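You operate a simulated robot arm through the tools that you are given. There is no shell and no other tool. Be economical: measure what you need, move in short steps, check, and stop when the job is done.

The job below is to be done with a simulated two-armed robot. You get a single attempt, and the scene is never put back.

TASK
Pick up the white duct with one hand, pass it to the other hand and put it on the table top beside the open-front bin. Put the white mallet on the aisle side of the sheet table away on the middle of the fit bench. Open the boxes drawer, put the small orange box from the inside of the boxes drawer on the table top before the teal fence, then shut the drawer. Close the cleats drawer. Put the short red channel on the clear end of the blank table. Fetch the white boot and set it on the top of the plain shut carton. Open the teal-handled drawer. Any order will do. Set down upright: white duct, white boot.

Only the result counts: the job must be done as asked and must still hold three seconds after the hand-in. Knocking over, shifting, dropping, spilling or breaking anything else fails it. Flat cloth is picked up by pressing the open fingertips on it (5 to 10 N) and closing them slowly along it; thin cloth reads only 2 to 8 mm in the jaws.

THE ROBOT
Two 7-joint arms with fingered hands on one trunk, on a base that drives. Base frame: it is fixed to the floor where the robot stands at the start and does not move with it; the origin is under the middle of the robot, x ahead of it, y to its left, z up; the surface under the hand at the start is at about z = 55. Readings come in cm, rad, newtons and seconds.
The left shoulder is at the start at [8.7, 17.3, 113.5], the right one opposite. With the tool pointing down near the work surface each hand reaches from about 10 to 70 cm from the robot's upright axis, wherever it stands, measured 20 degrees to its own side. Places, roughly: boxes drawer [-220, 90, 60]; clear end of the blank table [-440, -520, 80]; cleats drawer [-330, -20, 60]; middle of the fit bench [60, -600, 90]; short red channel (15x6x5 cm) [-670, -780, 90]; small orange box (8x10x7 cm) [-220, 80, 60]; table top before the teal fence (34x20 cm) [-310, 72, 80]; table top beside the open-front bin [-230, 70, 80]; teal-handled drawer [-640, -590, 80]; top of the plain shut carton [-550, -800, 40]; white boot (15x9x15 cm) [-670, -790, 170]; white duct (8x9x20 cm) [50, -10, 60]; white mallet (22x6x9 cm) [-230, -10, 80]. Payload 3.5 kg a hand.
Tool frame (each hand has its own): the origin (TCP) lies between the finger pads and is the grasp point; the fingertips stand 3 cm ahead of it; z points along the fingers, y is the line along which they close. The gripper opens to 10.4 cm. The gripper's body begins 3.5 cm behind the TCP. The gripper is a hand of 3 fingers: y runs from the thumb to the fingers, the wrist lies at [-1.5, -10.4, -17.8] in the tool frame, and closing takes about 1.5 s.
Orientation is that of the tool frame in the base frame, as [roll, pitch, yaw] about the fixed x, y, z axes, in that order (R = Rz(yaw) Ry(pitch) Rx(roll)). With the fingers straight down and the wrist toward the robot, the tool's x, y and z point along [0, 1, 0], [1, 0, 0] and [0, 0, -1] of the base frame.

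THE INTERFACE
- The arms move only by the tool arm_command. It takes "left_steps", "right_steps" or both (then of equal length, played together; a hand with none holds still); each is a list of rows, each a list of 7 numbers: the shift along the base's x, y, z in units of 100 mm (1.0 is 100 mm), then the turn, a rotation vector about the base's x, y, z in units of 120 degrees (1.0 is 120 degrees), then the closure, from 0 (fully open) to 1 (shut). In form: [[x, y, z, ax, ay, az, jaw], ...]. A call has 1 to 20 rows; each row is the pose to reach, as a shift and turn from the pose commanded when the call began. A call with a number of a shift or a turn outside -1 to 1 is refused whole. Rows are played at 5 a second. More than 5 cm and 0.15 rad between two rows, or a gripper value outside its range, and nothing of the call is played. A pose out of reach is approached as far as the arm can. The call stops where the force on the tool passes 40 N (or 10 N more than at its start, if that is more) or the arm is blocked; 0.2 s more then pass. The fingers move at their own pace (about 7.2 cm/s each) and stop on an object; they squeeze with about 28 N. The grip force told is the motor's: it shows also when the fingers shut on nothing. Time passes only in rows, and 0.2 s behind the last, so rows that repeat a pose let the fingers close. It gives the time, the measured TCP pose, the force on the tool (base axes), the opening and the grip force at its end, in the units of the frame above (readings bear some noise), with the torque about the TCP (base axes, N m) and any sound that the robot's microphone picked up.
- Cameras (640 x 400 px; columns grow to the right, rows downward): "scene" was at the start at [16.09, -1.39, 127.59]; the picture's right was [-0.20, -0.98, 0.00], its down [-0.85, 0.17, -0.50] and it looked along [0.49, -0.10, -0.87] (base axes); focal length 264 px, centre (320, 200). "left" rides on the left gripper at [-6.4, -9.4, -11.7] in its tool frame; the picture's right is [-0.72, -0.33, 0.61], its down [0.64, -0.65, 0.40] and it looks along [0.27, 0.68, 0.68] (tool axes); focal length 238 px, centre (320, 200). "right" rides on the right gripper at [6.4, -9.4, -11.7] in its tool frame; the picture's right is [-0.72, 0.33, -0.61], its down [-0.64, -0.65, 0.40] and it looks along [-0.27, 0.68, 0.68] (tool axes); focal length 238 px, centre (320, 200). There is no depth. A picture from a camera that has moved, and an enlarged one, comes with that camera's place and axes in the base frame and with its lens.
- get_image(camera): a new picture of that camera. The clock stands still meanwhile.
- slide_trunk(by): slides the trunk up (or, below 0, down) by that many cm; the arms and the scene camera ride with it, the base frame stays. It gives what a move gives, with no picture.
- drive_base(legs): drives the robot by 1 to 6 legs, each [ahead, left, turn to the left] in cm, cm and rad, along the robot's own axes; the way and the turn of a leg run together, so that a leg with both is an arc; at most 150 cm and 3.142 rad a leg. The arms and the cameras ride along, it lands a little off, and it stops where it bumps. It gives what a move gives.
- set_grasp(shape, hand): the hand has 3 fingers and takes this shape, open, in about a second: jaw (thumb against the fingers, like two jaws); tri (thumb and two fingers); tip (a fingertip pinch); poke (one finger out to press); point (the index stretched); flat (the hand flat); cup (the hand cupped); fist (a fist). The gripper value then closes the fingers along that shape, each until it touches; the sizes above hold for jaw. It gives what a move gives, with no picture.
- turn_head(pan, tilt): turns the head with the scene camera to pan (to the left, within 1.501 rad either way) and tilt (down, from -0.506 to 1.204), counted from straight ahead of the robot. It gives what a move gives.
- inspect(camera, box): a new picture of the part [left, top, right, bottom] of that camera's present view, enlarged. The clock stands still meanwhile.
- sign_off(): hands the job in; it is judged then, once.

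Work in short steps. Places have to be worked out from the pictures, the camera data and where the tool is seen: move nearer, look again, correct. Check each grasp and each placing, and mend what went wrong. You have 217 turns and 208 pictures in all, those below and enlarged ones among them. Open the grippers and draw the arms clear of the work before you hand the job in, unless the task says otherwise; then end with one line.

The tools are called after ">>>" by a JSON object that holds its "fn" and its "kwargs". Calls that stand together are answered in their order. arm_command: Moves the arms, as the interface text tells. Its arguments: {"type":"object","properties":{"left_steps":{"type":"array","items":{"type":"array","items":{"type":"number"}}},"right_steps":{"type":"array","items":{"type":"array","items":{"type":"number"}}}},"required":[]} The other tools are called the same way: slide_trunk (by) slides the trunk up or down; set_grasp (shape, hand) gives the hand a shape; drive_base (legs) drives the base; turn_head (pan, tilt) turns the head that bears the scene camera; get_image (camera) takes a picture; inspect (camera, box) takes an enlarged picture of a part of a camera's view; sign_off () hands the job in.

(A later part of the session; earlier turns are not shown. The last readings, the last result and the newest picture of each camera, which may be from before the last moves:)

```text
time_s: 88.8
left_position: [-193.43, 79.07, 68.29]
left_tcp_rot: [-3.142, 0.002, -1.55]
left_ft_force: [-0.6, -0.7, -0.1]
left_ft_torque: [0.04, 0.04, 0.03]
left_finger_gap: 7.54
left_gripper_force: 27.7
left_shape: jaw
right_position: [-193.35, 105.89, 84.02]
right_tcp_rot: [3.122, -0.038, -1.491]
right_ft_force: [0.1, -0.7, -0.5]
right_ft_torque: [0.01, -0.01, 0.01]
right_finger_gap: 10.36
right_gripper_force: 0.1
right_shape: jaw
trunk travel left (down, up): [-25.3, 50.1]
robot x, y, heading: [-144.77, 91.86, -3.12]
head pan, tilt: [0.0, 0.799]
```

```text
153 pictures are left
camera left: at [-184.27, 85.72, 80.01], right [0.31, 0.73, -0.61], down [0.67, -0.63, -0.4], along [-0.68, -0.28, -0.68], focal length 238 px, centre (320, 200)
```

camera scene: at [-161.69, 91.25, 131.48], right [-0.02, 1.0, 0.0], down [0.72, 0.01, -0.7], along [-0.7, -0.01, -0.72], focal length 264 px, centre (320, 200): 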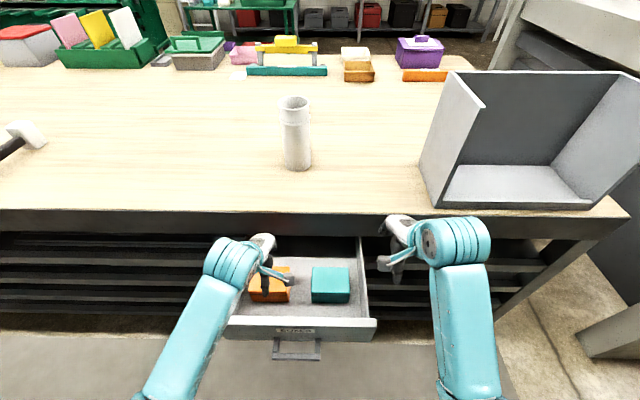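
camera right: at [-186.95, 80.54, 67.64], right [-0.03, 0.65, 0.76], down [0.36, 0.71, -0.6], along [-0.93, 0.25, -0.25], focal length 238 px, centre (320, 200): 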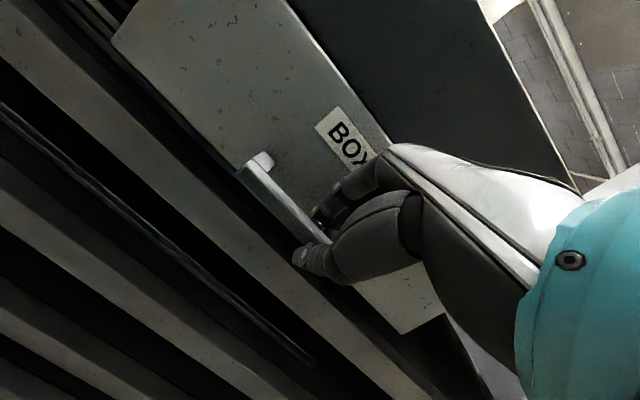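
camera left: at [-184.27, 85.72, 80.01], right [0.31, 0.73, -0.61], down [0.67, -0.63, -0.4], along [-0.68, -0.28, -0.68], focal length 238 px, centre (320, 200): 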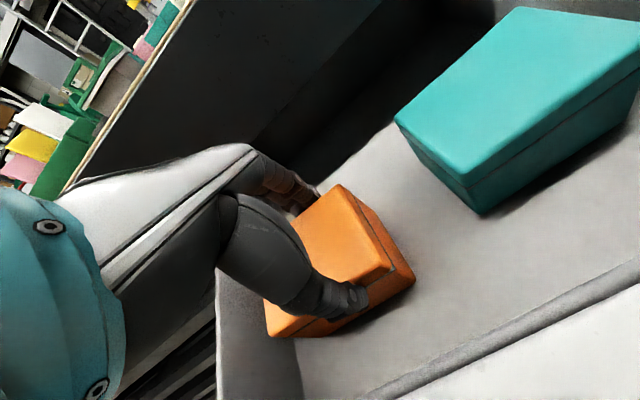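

The box is held at a 7.5 cm gap. I lift it straight out.

>>> {"fn": "arm_command", "kwargs": {"left_steps": [[0, 0, 0.3, 0, 0, 0, 1], [0, 0, 0.6, 0, 0, 0, 1], [0, 0, 1.0, 0, 0, 0, 1]]}}

>>> {"fn": "arm_command", "kwargs": {"left_steps": [[0.1, -0.1, 0.4, 0, 0, 0, 1], [0.2, -0.3, 0.8, 0, 0, 0, 1], [0.3, -0.5, 1.0, 0, 0, 0, 1]]}}

>>> {"fn": "get_image", "kwargs": {"camera": "scene"}}

```text
time_s: 89.6
left_position: [-193.39, 79.08, 78.55]
left_tcp_rot: [3.141, 0.001, -1.551]
left_ft_force: [-0.1, 0.0, -2.2]
left_ft_torque: [0.02, -0.01, -0.02]
left_finger_gap: 7.53
left_gripper_force: 27.5
left_shape: jaw
right_position: [-193.23, 105.77, 84.06]
right_tcp_rot: [3.123, -0.038, -1.49]
right_ft_force: [-0.1, -0.3, 0.6]
right_ft_torque: [0.01, 0.03, -0.01]
right_finger_gap: 10.35
right_gripper_force: 0.0
right_shape: jaw
trunk travel left (down, up): [-25.3, 50.1]
robot x, y, heading: [-145.0, 91.51, -3.123]
head pan, tilt: [0.0, 0.799]
```

```text
time_s: 90.4
left_position: [-190.38, 74.07, 88.6]
left_tcp_rot: [-3.14, -0.001, -1.551]
left_ft_force: [0.1, -1.2, -2.9]
left_ft_torque: [0.04, -0.01, -0.01]
left_finger_gap: 7.52
left_gripper_force: 28.2
left_shape: jaw
right_position: [-193.34, 105.74, 84.12]
right_tcp_rot: [3.122, -0.037, -1.491]
right_ft_force: [-0.2, -0.3, 1.4]
right_ft_torque: [0.03, 0.0, -0.01]
right_finger_gap: 10.36
right_gripper_force: 0.1
right_shape: jaw
trunk travel left (down, up): [-25.3, 50.1]
robot x, y, heading: [-144.28, 91.75, -3.119]
head pan, tilt: [0.0, 0.799]
```

```text
152 pictures are left
camera scene: at [-161.7, 91.23, 131.48], right [-0.02, 1.0, 0.0], down [0.72, 0.01, -0.7], along [-0.7, -0.01, -0.72], focal length 264 px, centre (320, 200)
```

scene: 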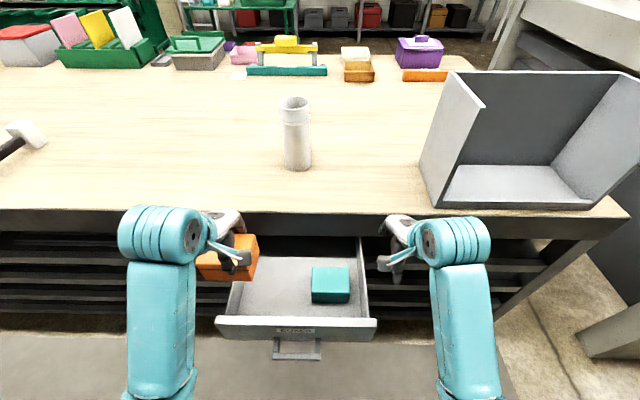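

I back off and shift left so the right hand can push the drawer shut by its handle; the left keeps the box clear of the drawer.

>>> {"fn": "drive_base", "kwargs": {"legs": [[-28, 0, 0], [0, 20, 0]]}}

>>> {"fn": "slide_trunk", "kwargs": {"by": -10}}

>>> {"fn": "arm_command", "kwargs": {"right_steps": [[0, 0, -0.3, 0, 0, 0, 0.5], [0, 0, -0.6, 0, 0, 0, 1], [0, 0, -0.9, 0, 0, 0, 1], [0, 0, -1.0, 0, 0, 0, 1], [0, 0, -1.0, 0, 0, 0, 1], [0, 0, -1.0, 0, 0, 0, 1], [0, 0, -1.0, 0, 0, 0, 1]]}}

>>> {"fn": "get_image", "kwargs": {"camera": "right"}}

>>> {"fn": "get_image", "kwargs": {"camera": "scene"}}

```text
time_s: 93.5
left_position: [-162.06, 54.74, 88.64]
left_tcp_rot: [-3.141, 0.002, -1.549]
left_ft_force: [-1.1, -0.2, -1.6]
left_ft_torque: [0.03, 0.01, -0.03]
left_finger_gap: 7.49
left_gripper_force: 28.5
left_shape: jaw
right_position: [-164.89, 86.5, 84.12]
right_tcp_rot: [3.124, -0.035, -1.49]
right_ft_force: [0.2, 0.0, -0.2]
right_ft_torque: [-0.01, -0.01, 0.0]
right_finger_gap: 10.4
right_gripper_force: 0.0
right_shape: jaw
trunk travel left (down, up): [-25.3, 50.1]
robot x, y, heading: [-116.32, 72.46, -3.124]
head pan, tilt: [0.0, 0.799]
```

```text
time_s: 94.9
left_position: [-162.15, 54.79, 78.57]
left_tcp_rot: [3.14, 0.003, -1.554]
left_ft_force: [-0.4, -0.5, -1.7]
left_ft_torque: [0.06, -0.01, 0.03]
left_finger_gap: 7.46
left_gripper_force: 27.4
left_shape: jaw
right_position: [-164.85, 86.55, 74.18]
right_tcp_rot: [3.122, -0.037, -1.491]
right_ft_force: [0.5, -0.3, 0.0]
right_ft_torque: [0.0, 0.0, 0.0]
right_finger_gap: 10.35
right_gripper_force: 0.1
right_shape: jaw
trunk travel left (down, up): [-15.3, 60.1]
robot x, y, heading: [-116.2, 72.38, -3.126]
head pan, tilt: [0.0, 0.799]
```

```text
time_s: 96.5
left_position: [-162.04, 54.79, 78.56]
left_tcp_rot: [3.141, 0.001, -1.551]
left_ft_force: [-0.7, -0.1, -2.9]
left_ft_torque: [0.04, -0.01, 0.0]
left_finger_gap: 7.49
left_gripper_force: 28.1
left_shape: jaw
right_position: [-164.75, 86.69, 64.11]
right_tcp_rot: [3.124, -0.038, -1.492]
right_ft_force: [-0.5, 0.1, -0.5]
right_ft_torque: [0.0, 0.0, -0.02]
right_finger_gap: 0.03
right_gripper_force: 28.2
right_shape: jaw
trunk travel left (down, up): [-15.3, 60.1]
robot x, y, heading: [-116.84, 72.25, -3.126]
head pan, tilt: [0.0, 0.799]
```

```text
151 pictures are left
camera right: at [-154.73, 81.41, 75.94], right [-0.37, 0.71, 0.59], down [0.59, 0.67, -0.44], along [-0.71, 0.19, -0.68], focal length 238 px, centre (320, 200)
```

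right: 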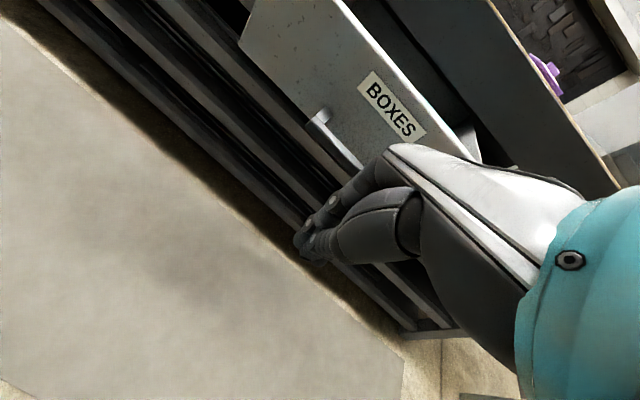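

```text
150 pictures are left
camera scene: at [-138.2, 71.92, 121.11], right [-0.02, 1.0, 0.0], down [0.72, 0.01, -0.7], along [-0.7, -0.01, -0.72], focal length 264 px, centre (320, 200)
```

scene: 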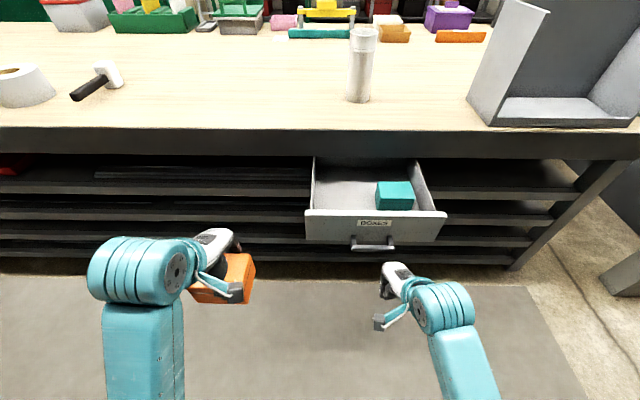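

I lower the fingertips 1.5 cm so they cross the bar, then drive ahead to push the drawer in.

>>> {"fn": "arm_command", "kwargs": {"right_steps": [[0, -0.1, -0.15, 0, 0, 0, 1]]}}

>>> {"fn": "drive_base", "kwargs": {"legs": [[28, 0, 0]]}}

>>> {"fn": "get_image", "kwargs": {"camera": "scene"}}

>>> {"fn": "get_image", "kwargs": {"camera": "right"}}

```text
time_s: 96.9
left_position: [-162.05, 54.84, 78.54]
left_tcp_rot: [-3.141, 0.0, -1.548]
left_ft_force: [0.3, 0.1, -1.5]
left_ft_torque: [0.05, 0.01, -0.01]
left_finger_gap: 7.52
left_gripper_force: 27.9
left_shape: jaw
right_position: [-164.78, 85.69, 62.73]
right_tcp_rot: [3.124, -0.038, -1.491]
right_ft_force: [-0.2, 0.7, -0.5]
right_ft_torque: [0.0, 0.0, 0.01]
right_finger_gap: 0.01
right_gripper_force: 28.0
right_shape: jaw
trunk travel left (down, up): [-15.3, 60.1]
robot x, y, heading: [-116.5, 72.27, -3.122]
head pan, tilt: [0.0, 0.799]
```

```text
time_s: 98.8
left_position: [-190.02, 54.39, 78.53]
left_tcp_rot: [-3.141, 0.0, -1.551]
left_ft_force: [-1.1, 0.8, -2.2]
left_ft_torque: [0.04, 0.02, 0.02]
left_finger_gap: 7.52
left_gripper_force: 27.6
left_shape: jaw
right_position: [-192.75, 85.34, 62.76]
right_tcp_rot: [3.125, -0.037, -1.492]
right_ft_force: [-0.4, 0.0, -0.5]
right_ft_torque: [0.04, -0.02, -0.03]
right_finger_gap: 0.0
right_gripper_force: 27.7
right_shape: jaw
trunk travel left (down, up): [-15.3, 60.1]
robot x, y, heading: [-144.2, 72.03, -3.129]
head pan, tilt: [0.0, 0.799]
```

```text
149 pictures are left
camera scene: at [-166.14, 71.47, 121.1], right [-0.02, 1.0, 0.0], down [0.72, 0.01, -0.7], along [-0.7, -0.01, -0.72], focal length 264 px, centre (320, 200)
```

scene: 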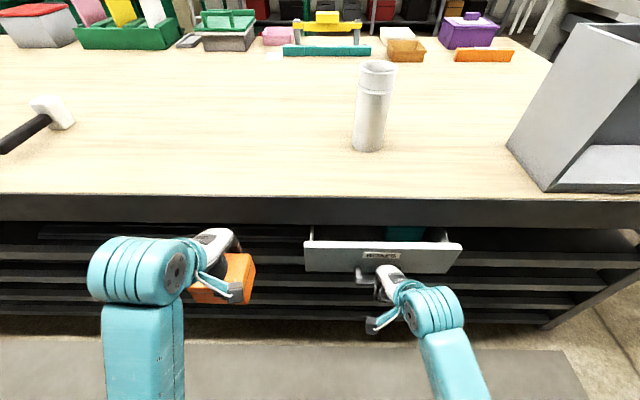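

```text
148 pictures are left
camera right: at [-182.69, 79.98, 74.42], right [-0.37, 0.71, 0.59], down [0.59, 0.67, -0.44], along [-0.71, 0.19, -0.68], focal length 238 px, centre (320, 200)
```

right: 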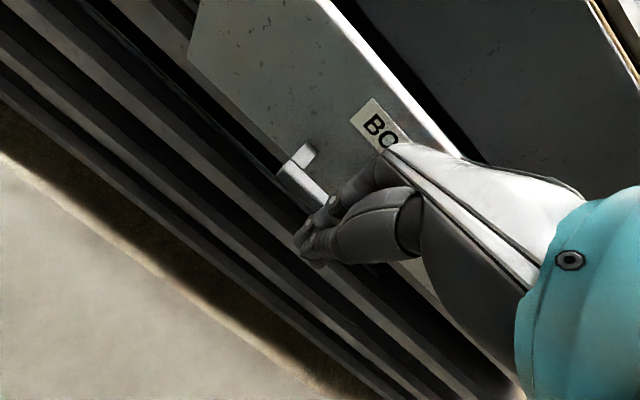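

The drawer is nearly in. I push the rest.

>>> {"fn": "drive_base", "kwargs": {"legs": [[7, 0, 0]]}}

>>> {"fn": "inspect", "kwargs": {"camera": "scene", "box": [240, 160, 560, 360]}}

```text
time_s: 99.8
left_position: [-196.92, 54.32, 78.44]
left_tcp_rot: [3.141, 0.001, -1.553]
left_ft_force: [0.6, 0.2, -1.4]
left_ft_torque: [0.04, 0.0, 0.0]
left_finger_gap: 7.49
left_gripper_force: 27.6
left_shape: jaw
right_position: [-199.67, 85.02, 62.82]
right_tcp_rot: [3.122, -0.035, -1.491]
right_ft_force: [3.6, -0.1, 3.5]
right_ft_torque: [0.06, 0.02, -0.03]
right_finger_gap: 0.01
right_gripper_force: 28.1
right_shape: jaw
trunk travel left (down, up): [-15.3, 60.1]
robot x, y, heading: [-151.36, 71.76, -3.124]
head pan, tilt: [0.0, 0.799]
```

```text
2.00 times, centred on (400, 260) of scene
camera zoom: at [-172.96, 71.34, 121.12], right [-0.02, 1.0, 0.0], down [0.72, 0.01, -0.7], along [-0.7, -0.01, -0.72], focal length 529 px, centre (160, 80)
```

zoom: 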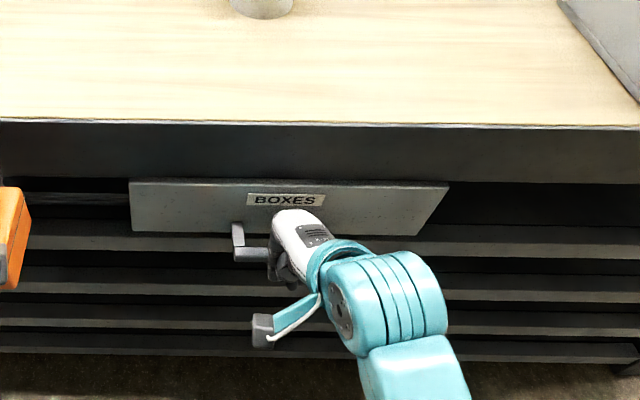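

It looks nearly flush. I push with small arm steps to seat it fully.

>>> {"fn": "arm_command", "kwargs": {"right_steps": [[-0.05, 0, 0, 0, 0, 0, 1], [-0.1, 0, 0, 0, 0, 0, 1], [-0.15, 0, 0, 0, 0, 0, 1], [-0.2, 0, 0, 0, 0, 0, 1], [-0.25, 0, 0, 0, 0, 0, 1], [-0.3, 0, 0, 0, 0, 0, 1]]}}

>>> {"fn": "inspect", "kwargs": {"camera": "scene", "box": [240, 160, 560, 360]}}

```text
time_s: 100.5
left_position: [-196.73, 54.3, 78.66]
left_tcp_rot: [3.141, -0.001, -1.554]
left_ft_force: [0.3, -0.1, -2.1]
left_ft_torque: [0.05, -0.03, 0.01]
left_finger_gap: 7.49
left_gripper_force: 28.5
left_shape: jaw
right_position: [-200.18, 85.1, 62.66]
right_tcp_rot: [3.133, -0.038, -1.49]
right_ft_force: [23.5, 3.0, 19.0]
right_ft_torque: [0.19, 0.06, -0.13]
right_finger_gap: 0.02
right_gripper_force: 27.9
right_shape: jaw
trunk travel left (down, up): [-15.3, 60.1]
robot x, y, heading: [-150.81, 71.72, -3.125]
head pan, tilt: [0.0, 0.799]
stopped in row 3 (right hand): the force on the tool passed its limit at 44 N (the readings are from after the stop); the commanded pose is now the measured one
```

```text
2.00 times, centred on (400, 260) of scene
camera zoom: at [-172.62, 71.38, 121.2], right [-0.02, 1.0, 0.0], down [0.71, 0.01, -0.7], along [-0.7, -0.01, -0.72], focal length 529 px, centre (160, 80)
```

zoom: 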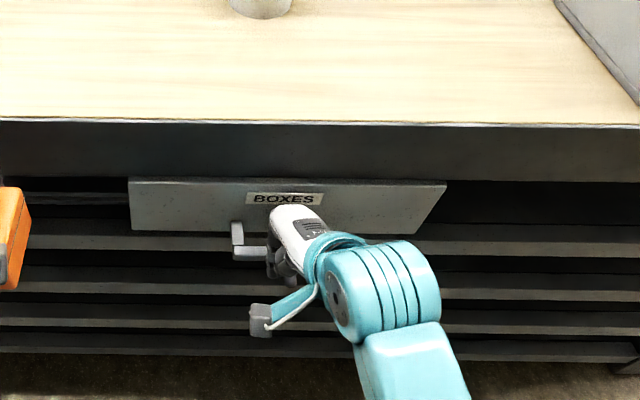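

The drawer is seated at the same bar position as before I opened it. I raise the right hand and go on to the mallet.

>>> {"fn": "arm_command", "kwargs": {"right_steps": [[0.2, 0, 0, 0, 0, 0, 1], [0.4, 0, 0.2, 0, 0, 0, 1], [0.5, 0, 0.5, 0, 0, 0, 0], [0.5, 0, 0.9, 0, 0, 0, 0], [0.5, 0, 1.0, 0, 0, 0, 0]]}}

>>> {"fn": "slide_trunk", "kwargs": {"by": 20}}

>>> {"fn": "drive_base", "kwargs": {"legs": [[-12, 0, 0.0], [0, 87, 0], [20, 0, 0]]}}

>>> {"fn": "get_image", "kwargs": {"camera": "scene"}}

>>> {"fn": "get_image", "kwargs": {"camera": "right"}}

```text
time_s: 101.7
left_position: [-196.76, 54.36, 78.47]
left_tcp_rot: [-3.14, 0.0, -1.552]
left_ft_force: [-1.1, -0.6, -2.1]
left_ft_torque: [0.03, 0.04, -0.01]
left_finger_gap: 7.49
left_gripper_force: 28.3
left_shape: jaw
right_position: [-195.51, 85.0, 72.48]
right_tcp_rot: [3.137, -0.039, -1.491]
right_ft_force: [-0.6, -0.5, -0.2]
right_ft_torque: [0.01, 0.02, 0.02]
right_finger_gap: 10.37
right_gripper_force: 0.1
right_shape: jaw
trunk travel left (down, up): [-15.3, 60.1]
robot x, y, heading: [-150.72, 71.68, -3.126]
head pan, tilt: [0.0, 0.799]
```

```text
time_s: 103.9
left_position: [-196.8, 54.19, 98.5]
left_tcp_rot: [-3.139, 0.001, -1.554]
left_ft_force: [0.3, 1.1, -2.3]
left_ft_torque: [0.03, -0.01, -0.01]
left_finger_gap: 7.5
left_gripper_force: 28.6
left_shape: jaw
right_position: [-195.52, 84.95, 92.45]
right_tcp_rot: [3.135, -0.039, -1.49]
right_ft_force: [-0.8, -0.9, -0.5]
right_ft_torque: [-0.01, 0.04, -0.01]
right_finger_gap: 10.37
right_gripper_force: 0.0
right_shape: jaw
trunk travel left (down, up): [-35.3, 40.1]
robot x, y, heading: [-151.21, 71.96, -3.123]
head pan, tilt: [0.0, 0.799]
```

```text
time_s: 110.5
left_position: [-203.42, -32.92, 98.41]
left_tcp_rot: [-3.141, -0.001, -1.55]
left_ft_force: [-0.2, -0.5, -1.9]
left_ft_torque: [0.04, 0.0, 0.04]
left_finger_gap: 7.51
left_gripper_force: 27.7
left_shape: jaw
right_position: [-202.0, -2.44, 92.48]
right_tcp_rot: [3.137, -0.039, -1.488]
right_ft_force: [-0.3, -0.5, 0.4]
right_ft_torque: [0.05, -0.03, -0.01]
right_finger_gap: 10.36
right_gripper_force: 0.1
right_shape: jaw
trunk travel left (down, up): [-35.3, 40.1]
robot x, y, heading: [-157.49, -15.17, -3.124]
head pan, tilt: [0.0, 0.799]
```

```text
145 pictures are left
camera scene: at [-171.09, -15.73, 141.64], right [-0.02, 1.0, 0.0], down [0.72, 0.01, -0.7], along [-0.7, -0.01, -0.72], focal length 264 px, centre (320, 200)
```

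scene: 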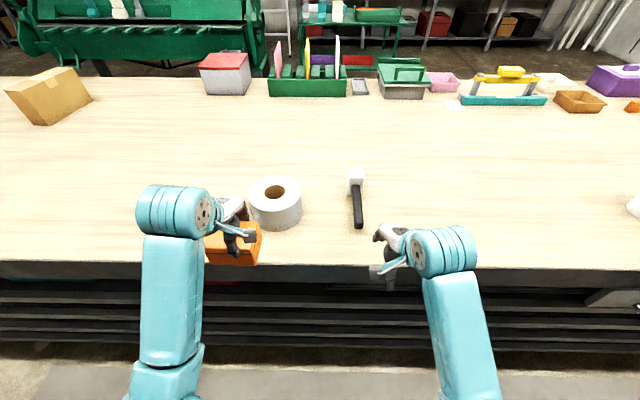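

```text
144 pictures are left
camera right: at [-192.12, -7.44, 104.31], right [-0.38, 0.71, 0.59], down [0.6, 0.68, -0.43], along [-0.71, 0.19, -0.68], focal length 238 px, centre (320, 200)
```

right: 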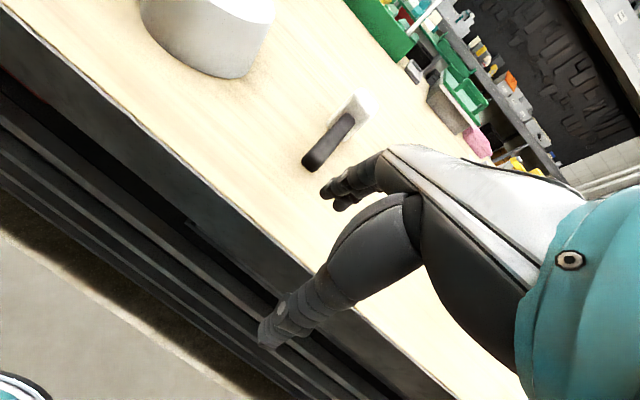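

The mallet's handle runs along x from about [-221, -5.3] to a head near [-235, -5.2], standing about 8 cm high. I turn the right hand 90° so it closes across the handle, and move the left hand (with the box) clear of the tape roll.

>>> {"fn": "arm_command", "kwargs": {"left_steps": [[0, -0.1, 0.05, 0, 0, 0, 1], [0, -0.2, 0.1, 0, 0, 0, 1], [0, -0.3, 0.15, 0, 0, 0, 1], [0, -0.4, 0.2, 0, 0, 0, 1], [0, -0.5, 0.25, 0, 0, 0, 1], [0, -0.6, 0.3, 0, 0, 0, 1], [0, -0.7, 0.35, 0, 0, 0, 1], [0, -0.8, 0.4, 0, 0, 0, 1], [0, -0.9, 0.45, 0, 0, 0, 1], [0, -0.95, 0.5, 0, 0, 0, 1], [0, -1.0, 0.5, 0, 0, 0, 1], [0, -1.0, 0.5, 0, 0, 0, 1]], "right_steps": [[0, 0, 0, 0, 0, 0.0593, 0], [0, 0, 0, 0, 0, 0.1186, 0], [0, 0, 0, 0, 0, 0.1779, 0], [0, 0, 0, 0, 0, 0.2372, 0], [0, 0, 0, 0, 0, 0.2965, 0], [0, 0, 0, 0, 0, 0.3558, 0], [0, 0, 0, 0, 0, 0.4151, 0], [0, 0, 0, 0, 0, 0.4744, 0], [0, 0, 0, 0, 0, 0.5337, 0], [0, 0, 0, 0, 0, 0.593, 0], [0, 0, 0, 0, 0, 0.6523, 0], [0, 0, 0, 0, 0, 0.711, 0]]}}

>>> {"fn": "drive_base", "kwargs": {"legs": [[19, 0, 0]]}}

>>> {"fn": "get_image", "kwargs": {"camera": "scene"}}

>>> {"fn": "get_image", "kwargs": {"camera": "right"}}

```text
time_s: 113.1
left_position: [-203.43, -43.1, 103.45]
left_tcp_rot: [-3.141, 0.0, -1.55]
left_ft_force: [0.3, -0.9, -1.6]
left_ft_torque: [0.06, -0.02, -0.01]
left_finger_gap: 7.51
left_gripper_force: 28.0
left_shape: jaw
right_position: [-202.04, -2.15, 92.49]
right_tcp_rot: [3.134, -0.039, 0.003]
right_ft_force: [-0.3, -0.3, -0.9]
right_ft_torque: [0.01, 0.01, 0.03]
right_finger_gap: 10.37
right_gripper_force: 0.1
right_shape: jaw
trunk travel left (down, up): [-35.3, 40.1]
robot x, y, heading: [-157.71, -15.64, -3.124]
head pan, tilt: [0.0, 0.799]
```

```text
time_s: 114.7
left_position: [-222.36, -43.33, 103.53]
left_tcp_rot: [-3.14, -0.001, -1.551]
left_ft_force: [-1.5, -0.2, -2.3]
left_ft_torque: [0.01, -0.02, -0.02]
left_finger_gap: 7.5
left_gripper_force: 28.2
left_shape: jaw
right_position: [-221.13, -2.64, 92.41]
right_tcp_rot: [3.132, -0.039, 0.0]
right_ft_force: [-0.8, 0.5, 0.2]
right_ft_torque: [-0.03, 0.02, 0.02]
right_finger_gap: 10.38
right_gripper_force: 0.1
right_shape: jaw
trunk travel left (down, up): [-35.3, 40.1]
robot x, y, heading: [-176.49, -15.64, -3.125]
head pan, tilt: [0.0, 0.799]
```

```text
143 pictures are left
camera scene: at [-190.04, -16.07, 141.64], right [-0.02, 1.0, 0.0], down [0.72, 0.01, -0.7], along [-0.7, -0.01, -0.72], focal length 264 px, centre (320, 200)
```

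scene: 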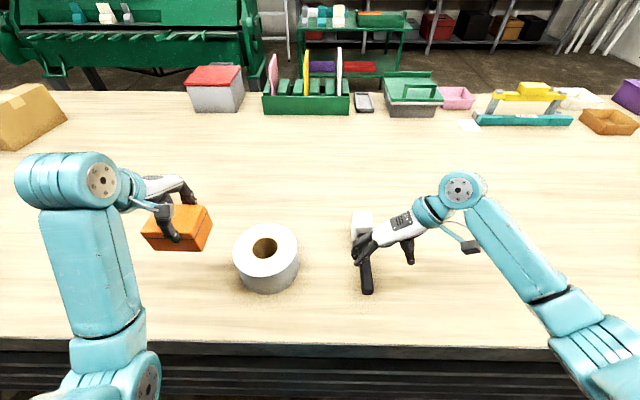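

```text
142 pictures are left
camera right: at [-215.09, 6.88, 104.32], right [-0.74, -0.32, 0.59], down [-0.62, 0.65, -0.43], along [-0.24, -0.69, -0.68], focal length 238 px, centre (320, 200)
```

right: 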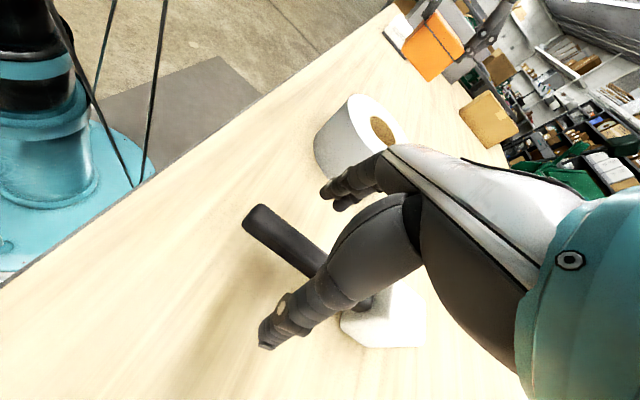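

The handle lies horizontally at y≈-5.4, z≈85, with the head at x≈-235.6. I move onto the handle just in front of the head and close.

>>> {"fn": "arm_command", "kwargs": {"right_steps": [[-0.4, -0.28, 0, 0, 0, 0, 0], [-0.77, -0.28, 0, 0, 0, 0, 0], [-0.77, -0.28, -0.4, 0, 0, 0, 0], [-0.77, -0.28, -0.78, 0, 0, 0, 0]]}}

>>> {"fn": "get_image", "kwargs": {"camera": "right"}}

>>> {"fn": "get_image", "kwargs": {"camera": "scene"}}

```text
time_s: 115.7
left_position: [-222.29, -43.3, 103.42]
left_tcp_rot: [-3.14, 0.0, -1.55]
left_ft_force: [0.1, 1.4, -1.5]
left_ft_torque: [0.08, -0.02, -0.01]
left_finger_gap: 7.52
left_gripper_force: 28.3
left_shape: jaw
right_position: [-228.97, -5.44, 84.56]
right_tcp_rot: [3.134, -0.037, 0.001]
right_ft_force: [0.0, 0.0, -0.4]
right_ft_torque: [-0.02, 0.0, 0.01]
right_finger_gap: 10.35
right_gripper_force: 0.0
right_shape: jaw
trunk travel left (down, up): [-35.3, 40.1]
robot x, y, heading: [-176.81, -15.86, -3.12]
head pan, tilt: [0.0, 0.799]
```

```text
141 pictures are left
camera right: at [-222.85, 4.08, 96.44], right [-0.74, -0.32, 0.59], down [-0.63, 0.65, -0.43], along [-0.24, -0.69, -0.68], focal length 238 px, centre (320, 200)
```

right: 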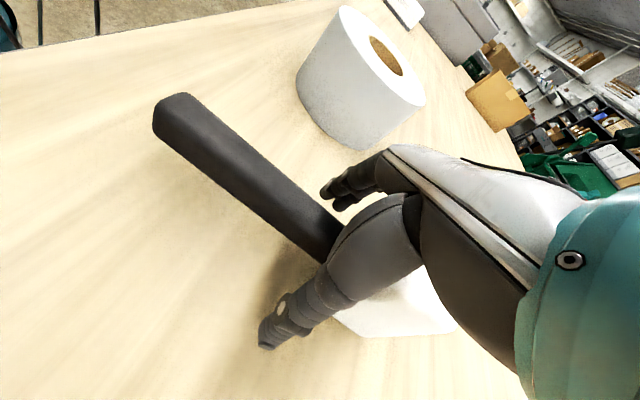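

```text
140 pictures are left
camera scene: at [-189.96, -16.08, 141.65], right [-0.02, 1.0, 0.0], down [0.72, 0.01, -0.7], along [-0.7, -0.01, -0.72], focal length 264 px, centre (320, 200)
```

scene: 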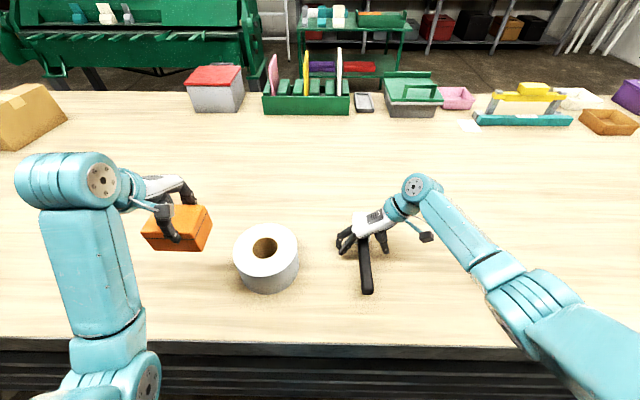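

The handle is between the fingers. I close and lift.

>>> {"fn": "arm_command", "kwargs": {"right_steps": [[0, 0, 0, 0, 0, 0, 1], [0, 0, 0, 0, 0, 0, 1], [0, 0, 0, 0, 0, 0, 1], [0, 0, 0, 0, 0, 0, 1], [0, 0, 0, 0, 0, 0, 1], [0, 0, 0, 0, 0, 0, 1], [0, 0, 0, 0, 0, 0, 1], [0, 0, 0, 0, 0, 0, 1], [0, 0, 0.2, 0, 0, 0, 1], [0, 0, 0.5, 0, 0, 0, 1], [0, 0, 0.8, 0, 0, 0, 1]]}}

>>> {"fn": "get_image", "kwargs": {"camera": "right"}}

```text
time_s: 118.1
left_position: [-222.39, -43.35, 103.48]
left_tcp_rot: [-3.14, -0.001, -1.55]
left_ft_force: [0.8, 0.6, -1.9]
left_ft_torque: [0.04, 0.01, -0.01]
left_finger_gap: 7.5
left_gripper_force: 28.6
left_shape: jaw
right_position: [-228.79, -5.36, 92.63]
right_tcp_rot: [3.135, -0.036, 0.001]
right_ft_force: [-1.0, -0.1, -3.5]
right_ft_torque: [0.04, -0.19, 0.03]
right_finger_gap: 1.58
right_gripper_force: 27.7
right_shape: jaw
trunk travel left (down, up): [-35.3, 40.1]
robot x, y, heading: [-176.52, -16.02, -3.122]
head pan, tilt: [0.0, 0.799]
```

```text
139 pictures are left
camera right: at [-222.76, 4.02, 104.51], right [-0.74, -0.32, 0.59], down [-0.62, 0.65, -0.43], along [-0.24, -0.69, -0.68], focal length 238 px, centre (320, 200)
```

right: 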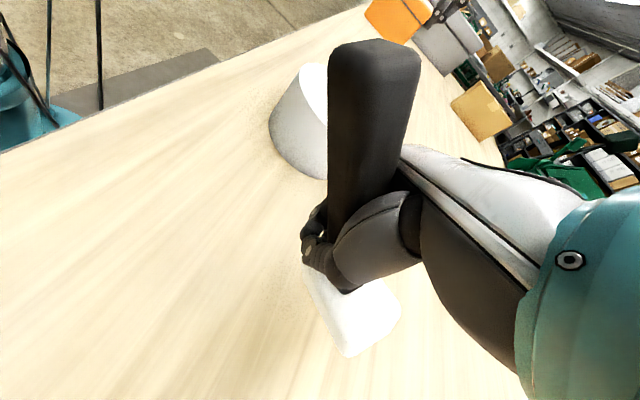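

The mallet is held; it swung head-down but is gripped firmly. I back off, strafe past the left end of the table (about y = -213) and look at the far side.

>>> {"fn": "drive_base", "kwargs": {"legs": [[-38, 0, 0], [0, 125, 0], [0, 130, 0]]}}

>>> {"fn": "turn_head", "kwargs": {"pan": -0.4, "tilt": 0.35}}

>>> {"fn": "get_image", "kwargs": {"camera": "scene"}}

>>> {"fn": "turn_head", "kwargs": {"pan": 0.7, "tilt": 0.35}}

>>> {"fn": "get_image", "kwargs": {"camera": "scene"}}

```text
time_s: 132.5
left_position: [-179.13, -296.83, 103.56]
left_tcp_rot: [-3.139, -0.001, -1.544]
left_ft_force: [0.0, 0.4, -2.2]
left_ft_torque: [0.03, 0.0, -0.02]
left_finger_gap: 7.52
left_gripper_force: 28.3
left_shape: jaw
right_position: [-185.72, -258.94, 92.56]
right_tcp_rot: [3.135, -0.037, 0.006]
right_ft_force: [-0.3, -0.2, -2.7]
right_ft_torque: [0.02, -0.19, -0.04]
right_finger_gap: 1.57
right_gripper_force: 28.2
right_shape: jaw
trunk travel left (down, up): [-35.3, 40.1]
robot x, y, heading: [-133.08, -269.08, -3.118]
head pan, tilt: [0.0, 0.799]
```

```text
time_s: 133.4
left_position: [-179.11, -296.78, 103.59]
left_tcp_rot: [-3.139, 0.0, -1.544]
left_ft_force: [0.1, -0.1, -2.0]
left_ft_torque: [0.0, 0.05, 0.0]
left_finger_gap: 7.5
left_gripper_force: 27.5
left_shape: jaw
right_position: [-185.79, -258.94, 92.53]
right_tcp_rot: [3.133, -0.039, 0.006]
right_ft_force: [0.2, -0.3, -2.7]
right_ft_torque: [0.0, -0.16, 0.0]
right_finger_gap: 1.59
right_gripper_force: 28.4
right_shape: jaw
trunk travel left (down, up): [-35.3, 40.1]
robot x, y, heading: [-133.56, -268.99, -3.116]
head pan, tilt: [-0.4, 0.351]
```

```text
138 pictures are left
camera scene: at [-147.39, -265.77, 145.6], right [0.37, 0.93, 0.0], down [0.32, -0.13, -0.94], along [-0.87, 0.34, -0.34], focal length 264 px, centre (320, 200)
```

scene: 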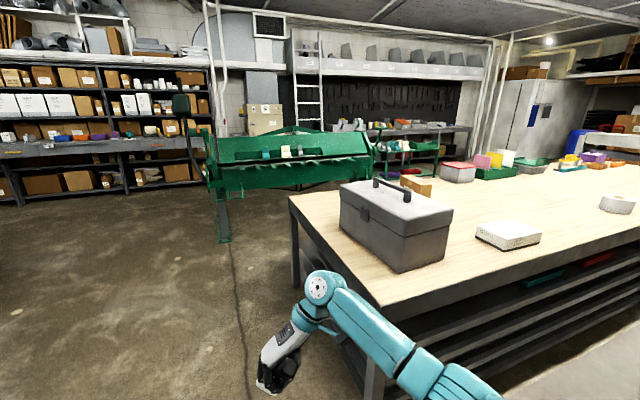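

```text
time_s: 134.7
left_position: [-179.07, -296.87, 103.53]
left_tcp_rot: [-3.14, 0.001, -1.544]
left_ft_force: [0.6, -0.6, -3.2]
left_ft_torque: [0.07, -0.02, -0.01]
left_finger_gap: 7.52
left_gripper_force: 27.7
left_shape: jaw
right_position: [-185.65, -258.94, 92.74]
right_tcp_rot: [3.135, -0.038, 0.005]
right_ft_force: [-0.2, -0.5, -3.0]
right_ft_torque: [-0.02, -0.18, -0.02]
right_finger_gap: 1.56
right_gripper_force: 28.1
right_shape: jaw
trunk travel left (down, up): [-35.3, 40.1]
robot x, y, heading: [-133.23, -268.97, -3.116]
head pan, tilt: [0.7, 0.351]
```

```text
137 pictures are left
camera scene: at [-145.71, -275.34, 145.61], right [-0.66, 0.75, 0.0], down [0.26, 0.23, -0.94], along [-0.7, -0.62, -0.34], focal length 264 px, centre (320, 200)
```

scene: 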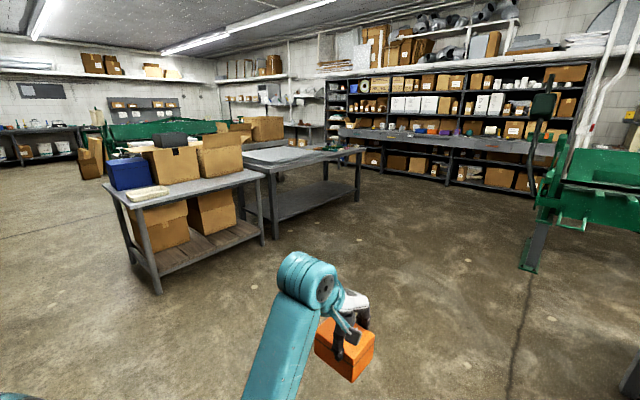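

The corridor behind the table runs between its back edge (x≈-335) and the green machine (foot near [-441, -271]). I go round the end, turn to face +x in the open, and check the corridor.

>>> {"fn": "drive_base", "kwargs": {"legs": [[0, 40, 0], [130, 0, 0], [40, 0, 0], [0, 0, 1.57], [0, 0, 1.55], [-78, 0, 0]]}}

>>> {"fn": "turn_head", "kwargs": {"pan": 1.45, "tilt": 0.5}}

>>> {"fn": "get_image", "kwargs": {"camera": "scene"}}

```text
time_s: 156.8
left_position: [-334.21, -284.97, 103.55]
left_tcp_rot: [-3.138, 0.001, 1.547]
left_ft_force: [0.6, 0.2, -1.1]
left_ft_torque: [-0.03, 0.01, 0.0]
left_finger_gap: 7.41
left_gripper_force: 28.4
left_shape: jaw
right_position: [-329.37, -323.14, 92.63]
right_tcp_rot: [3.135, -0.038, 3.1]
right_ft_force: [0.1, 0.4, -3.4]
right_ft_torque: [-0.01, 0.16, -0.03]
right_finger_gap: 1.57
right_gripper_force: 28.0
right_shape: jaw
trunk travel left (down, up): [-35.3, 40.1]
robot x, y, heading: [-380.76, -310.47, -0.023]
head pan, tilt: [0.7, 0.351]
```

```text
time_s: 157.9
left_position: [-334.18, -284.93, 103.47]
left_tcp_rot: [-3.139, 0.001, 1.548]
left_ft_force: [0.6, -0.2, -2.1]
left_ft_torque: [-0.04, 0.05, -0.01]
left_finger_gap: 7.43
left_gripper_force: 27.8
left_shape: jaw
right_position: [-329.43, -323.1, 92.62]
right_tcp_rot: [3.134, -0.039, 3.1]
right_ft_force: [-1.0, 0.3, -2.0]
right_ft_torque: [-0.03, 0.16, -0.02]
right_finger_gap: 1.58
right_gripper_force: 28.2
right_shape: jaw
trunk travel left (down, up): [-35.3, 40.1]
robot x, y, heading: [-381.08, -310.59, -0.026]
head pan, tilt: [1.45, 0.499]
```

```text
136 pictures are left
camera scene: at [-374.74, -301.69, 144.25], right [0.99, -0.14, 0.0], down [-0.07, -0.47, -0.88], along [0.13, 0.87, -0.48], focal length 264 px, centre (320, 200)
```

scene: 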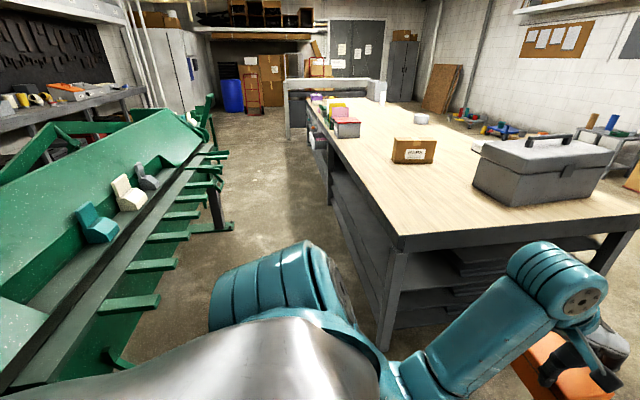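

The corridor is 94 cm wide and I am centred in it. A drawer front juts out farther on, so I straighten the heading and strafe to y≈-75, then look.

>>> {"fn": "drive_base", "kwargs": {"legs": [[0, 0, 0.026], [0, 120, 0], [0, 115, 0]]}}

>>> {"fn": "turn_head", "kwargs": {"pan": 1.2, "tilt": 0.7}}

>>> {"fn": "get_image", "kwargs": {"camera": "scene"}}

```text
time_s: 169.8
left_position: [-336.33, -48.62, 103.62]
left_tcp_rot: [-3.141, 0.001, 1.587]
left_ft_force: [0.4, 0.5, -3.0]
left_ft_torque: [-0.03, 0.02, 0.02]
left_finger_gap: 7.45
left_gripper_force: 28.4
left_shape: jaw
right_position: [-330.1, -86.53, 92.59]
right_tcp_rot: [3.134, -0.039, 3.136]
right_ft_force: [0.2, 0.5, -3.2]
right_ft_torque: [-0.04, 0.13, 0.0]
right_finger_gap: 1.57
right_gripper_force: 27.4
right_shape: jaw
trunk travel left (down, up): [-35.3, 40.1]
robot x, y, heading: [-382.45, -76.09, 0.007]
head pan, tilt: [1.45, 0.499]
```

```text
time_s: 170.6
left_position: [-336.28, -48.71, 103.53]
left_tcp_rot: [-3.14, -0.001, 1.588]
left_ft_force: [0.8, 0.3, -2.8]
left_ft_torque: [-0.05, 0.01, 0.01]
left_finger_gap: 7.44
left_gripper_force: 28.2
left_shape: jaw
right_position: [-330.18, -86.49, 92.58]
right_tcp_rot: [3.134, -0.037, 3.137]
right_ft_force: [0.2, -0.8, -2.1]
right_ft_torque: [-0.01, 0.18, -0.01]
right_finger_gap: 1.57
right_gripper_force: 28.0
right_shape: jaw
trunk travel left (down, up): [-35.3, 40.1]
robot x, y, heading: [-382.3, -75.76, 0.01]
head pan, tilt: [1.201, 0.7]
```

```text
135 pictures are left
camera scene: at [-374.24, -67.97, 142.48], right [0.94, -0.35, 0.0], down [-0.22, -0.6, -0.77], along [0.27, 0.72, -0.64], focal length 264 px, centre (320, 200)
```

scene: 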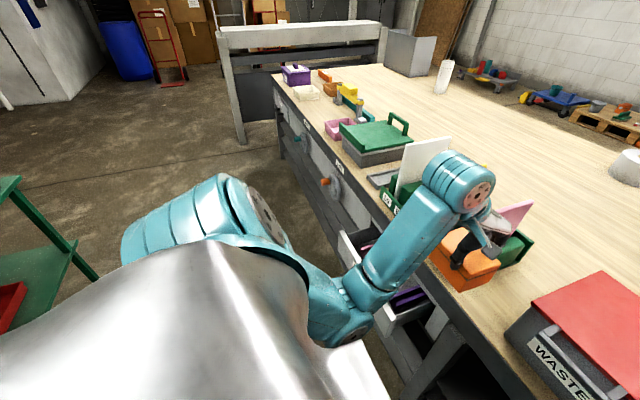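

The cleats drawer sticks out about 12 cm, and there are objects along the table edge. Before passing I pull both hands in and raise the trunk.

>>> {"fn": "arm_command", "kwargs": {"left_steps": [[-0.2, 0, 0.1, 0, 0, 0, 1], [-0.4, 0, 0.2, 0, 0, 0, 1], [-0.5, 0, 0.2, 0, 0, 0, 1]], "right_steps": [[-0.3, 0, 0.1, 0, 0, 0, 1], [-0.6, 0, 0.2, 0, 0, 0, 1], [-0.9, 0, 0.2, 0, 0, 0, 1]]}}

>>> {"fn": "slide_trunk", "kwargs": {"by": 18}}

>>> {"fn": "turn_head", "kwargs": {"pan": 0.2, "tilt": 0.9}}

>>> {"fn": "get_image", "kwargs": {"camera": "scene"}}

```text
time_s: 171.4
left_position: [-341.41, -48.71, 105.68]
left_tcp_rot: [-3.14, 0.002, 1.585]
left_ft_force: [0.1, 0.2, -2.3]
left_ft_torque: [-0.05, -0.04, -0.02]
left_finger_gap: 7.42
left_gripper_force: 27.7
left_shape: jaw
right_position: [-339.24, -86.52, 94.69]
right_tcp_rot: [3.135, -0.037, 3.137]
right_ft_force: [-0.4, 0.4, -2.8]
right_ft_torque: [-0.04, 0.18, -0.04]
right_finger_gap: 1.56
right_gripper_force: 27.8
right_shape: jaw
trunk travel left (down, up): [-35.3, 40.1]
robot x, y, heading: [-382.32, -76.22, 0.01]
head pan, tilt: [1.201, 0.7]
```

```text
time_s: 173.4
left_position: [-341.36, -48.58, 123.56]
left_tcp_rot: [-3.141, 0.0, 1.587]
left_ft_force: [0.6, 0.1, -3.1]
left_ft_torque: [0.0, 0.04, 0.02]
left_finger_gap: 7.42
left_gripper_force: 27.3
left_shape: jaw
right_position: [-338.95, -86.7, 112.5]
right_tcp_rot: [3.136, -0.038, 3.138]
right_ft_force: [0.1, 0.3, -3.3]
right_ft_torque: [0.01, 0.18, -0.02]
right_finger_gap: 1.58
right_gripper_force: 28.3
right_shape: jaw
trunk travel left (down, up): [-53.3, 22.1]
robot x, y, heading: [-382.25, -76.46, 0.011]
head pan, tilt: [1.201, 0.7]
```

```text
time_s: 174.7
left_position: [-341.37, -48.68, 123.55]
left_tcp_rot: [-3.139, 0.0, 1.587]
left_ft_force: [-0.2, -0.1, -1.5]
left_ft_torque: [-0.06, 0.03, 0.02]
left_finger_gap: 7.44
left_gripper_force: 28.1
left_shape: jaw
right_position: [-339.11, -86.7, 112.48]
right_tcp_rot: [3.135, -0.039, 3.137]
right_ft_force: [0.1, 0.0, -3.3]
right_ft_torque: [-0.02, 0.17, 0.0]
right_finger_gap: 1.56
right_gripper_force: 28.1
right_shape: jaw
trunk travel left (down, up): [-53.3, 22.1]
robot x, y, heading: [-382.55, -75.68, 0.015]
head pan, tilt: [0.201, 0.901]
```

```text
134 pictures are left
camera scene: at [-373.26, -74.37, 158.98], right [0.21, -0.98, 0.0], down [-0.77, -0.17, -0.62], along [0.61, 0.13, -0.78], focal length 264 px, centre (320, 200)
```

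scene: 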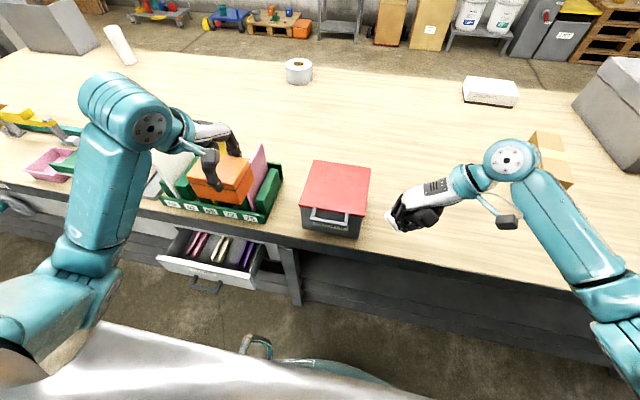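

Everything is clear at this height. I strafe on to y≈60 to view the teal fence.

>>> {"fn": "drive_base", "kwargs": {"legs": [[-5, 70, -0.015], [0, 66, 0]]}}

>>> {"fn": "turn_head", "kwargs": {"pan": 0.1, "tilt": 0.8}}

>>> {"fn": "get_image", "kwargs": {"camera": "scene"}}

```text
time_s: 181.8
left_position: [-346.15, 86.84, 123.46]
left_tcp_rot: [-3.14, 0.001, 1.573]
left_ft_force: [0.6, 0.1, -2.5]
left_ft_torque: [-0.05, -0.01, 0.0]
left_finger_gap: 7.44
left_gripper_force: 27.9
left_shape: jaw
right_position: [-344.5, 48.92, 112.59]
right_tcp_rot: [3.135, -0.038, 3.123]
right_ft_force: [-1.4, -0.3, -3.3]
right_ft_torque: [-0.01, 0.15, -0.02]
right_finger_gap: 1.58
right_gripper_force: 27.7
right_shape: jaw
trunk travel left (down, up): [-53.3, 22.1]
robot x, y, heading: [-387.42, 60.34, 0.002]
head pan, tilt: [0.201, 0.901]
```

```text
time_s: 182.5
left_position: [-346.11, 86.86, 123.53]
left_tcp_rot: [-3.14, 0.001, 1.574]
left_ft_force: [0.1, -0.2, -0.9]
left_ft_torque: [-0.04, 0.0, 0.0]
left_finger_gap: 7.43
left_gripper_force: 28.1
left_shape: jaw
right_position: [-344.38, 48.82, 112.65]
right_tcp_rot: [3.137, -0.039, 3.122]
right_ft_force: [0.3, 0.6, -2.8]
right_ft_torque: [-0.04, 0.13, -0.02]
right_finger_gap: 1.57
right_gripper_force: 28.1
right_shape: jaw
trunk travel left (down, up): [-53.3, 22.1]
robot x, y, heading: [-387.46, 60.13, 0.001]
head pan, tilt: [0.099, 0.799]
```

```text
133 pictures are left
camera scene: at [-377.82, 60.94, 159.76], right [0.1, -1.0, 0.0], down [-0.71, -0.07, -0.7], along [0.69, 0.07, -0.72], focal length 264 px, centre (320, 200)
```

scene: 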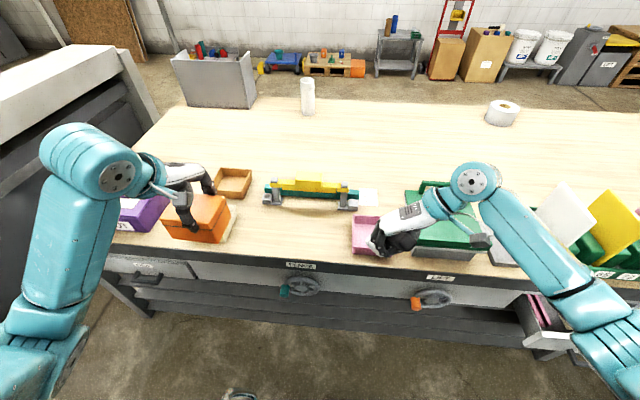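

The fence runs from y≈55 to 88 at x≈-302, and the bare strip before it on this side is centred near [-318, 72]. I drive in 15 cm, lift the mallet and lower the trunk.

>>> {"fn": "drive_base", "kwargs": {"legs": [[15, 0, 0]]}}

>>> {"fn": "arm_command", "kwargs": {"right_steps": [[0, 0, 0.3, 0, 0, 0, 1], [0, 0, 0.6, 0, 0, 0, 1], [0, 0, 0.9, 0, 0, 0, 1]], "left_steps": [[0, -0.4, 0, 0, 0, 0, 1], [0.3, -0.8, 0, 0, 0, 0, 1], [0.6, -1.0, 0, 0, 0, 0, 1]]}}

>>> {"fn": "slide_trunk", "kwargs": {"by": -18}}

>>> {"fn": "get_image", "kwargs": {"camera": "scene"}}

>>> {"fn": "get_image", "kwargs": {"camera": "left"}}

```text
time_s: 183.8
left_position: [-331.3, 86.81, 123.49]
left_tcp_rot: [-3.14, 0.0, 1.57]
left_ft_force: [-0.3, 0.2, -1.9]
left_ft_torque: [-0.03, 0.0, -0.01]
left_finger_gap: 7.44
left_gripper_force: 28.0
left_shape: jaw
right_position: [-329.67, 48.81, 112.5]
right_tcp_rot: [3.135, -0.036, 3.121]
right_ft_force: [0.0, -0.4, -2.3]
right_ft_torque: [-0.03, 0.19, -0.02]
right_finger_gap: 1.57
right_gripper_force: 28.8
right_shape: jaw
trunk travel left (down, up): [-53.3, 22.1]
robot x, y, heading: [-372.41, 60.05, -0.0]
head pan, tilt: [0.099, 0.799]
```

```text
time_s: 184.6
left_position: [-325.46, 76.59, 123.39]
left_tcp_rot: [-3.139, -0.001, 1.572]
left_ft_force: [0.5, 0.4, -1.5]
left_ft_torque: [-0.03, 0.01, -0.02]
left_finger_gap: 7.41
left_gripper_force: 28.0
left_shape: jaw
right_position: [-329.67, 48.82, 121.71]
right_tcp_rot: [3.135, -0.041, 3.122]
right_ft_force: [0.4, -0.4, -2.8]
right_ft_torque: [-0.03, 0.17, 0.0]
right_finger_gap: 1.57
right_gripper_force: 27.9
right_shape: jaw
trunk travel left (down, up): [-53.3, 22.1]
robot x, y, heading: [-372.7, 60.03, -0.0]
head pan, tilt: [0.099, 0.799]
```

```text
time_s: 186.6
left_position: [-325.35, 76.95, 105.54]
left_tcp_rot: [-3.141, 0.0, 1.571]
left_ft_force: [-0.3, 0.7, -0.8]
left_ft_torque: [-0.07, -0.04, -0.01]
left_finger_gap: 7.45
left_gripper_force: 28.2
left_shape: jaw
right_position: [-329.8, 49.0, 103.68]
right_tcp_rot: [3.133, -0.039, 3.122]
right_ft_force: [-0.2, 0.5, -3.5]
right_ft_torque: [-0.03, 0.16, -0.02]
right_finger_gap: 1.56
right_gripper_force: 27.9
right_shape: jaw
trunk travel left (down, up): [-35.3, 40.1]
robot x, y, heading: [-372.62, 59.87, 0.002]
head pan, tilt: [0.099, 0.799]
```

```text
132 pictures are left
camera scene: at [-359.65, 60.88, 141.66], right [0.1, -1.0, 0.0], down [-0.71, -0.07, -0.7], along [0.69, 0.07, -0.72], focal length 264 px, centre (320, 200)
```

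scene: 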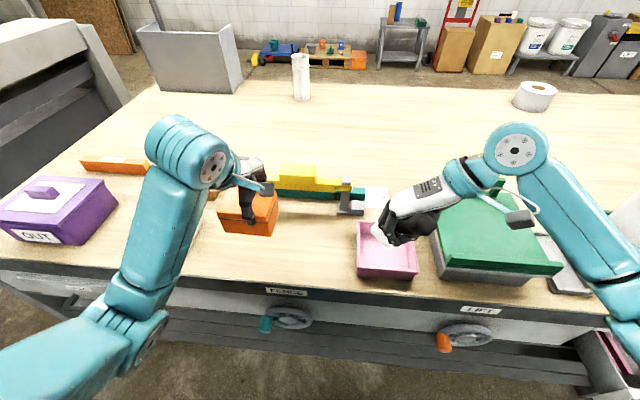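

```text
131 pictures are left
camera left: at [-334.9, 70.53, 117.28], right [-0.33, -0.72, -0.61], down [-0.65, 0.64, -0.4], along [0.68, 0.27, -0.68], focal length 238 px, centre (320, 200)
```

left: 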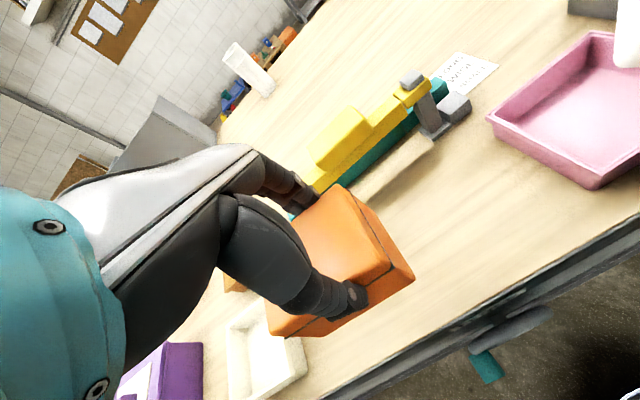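

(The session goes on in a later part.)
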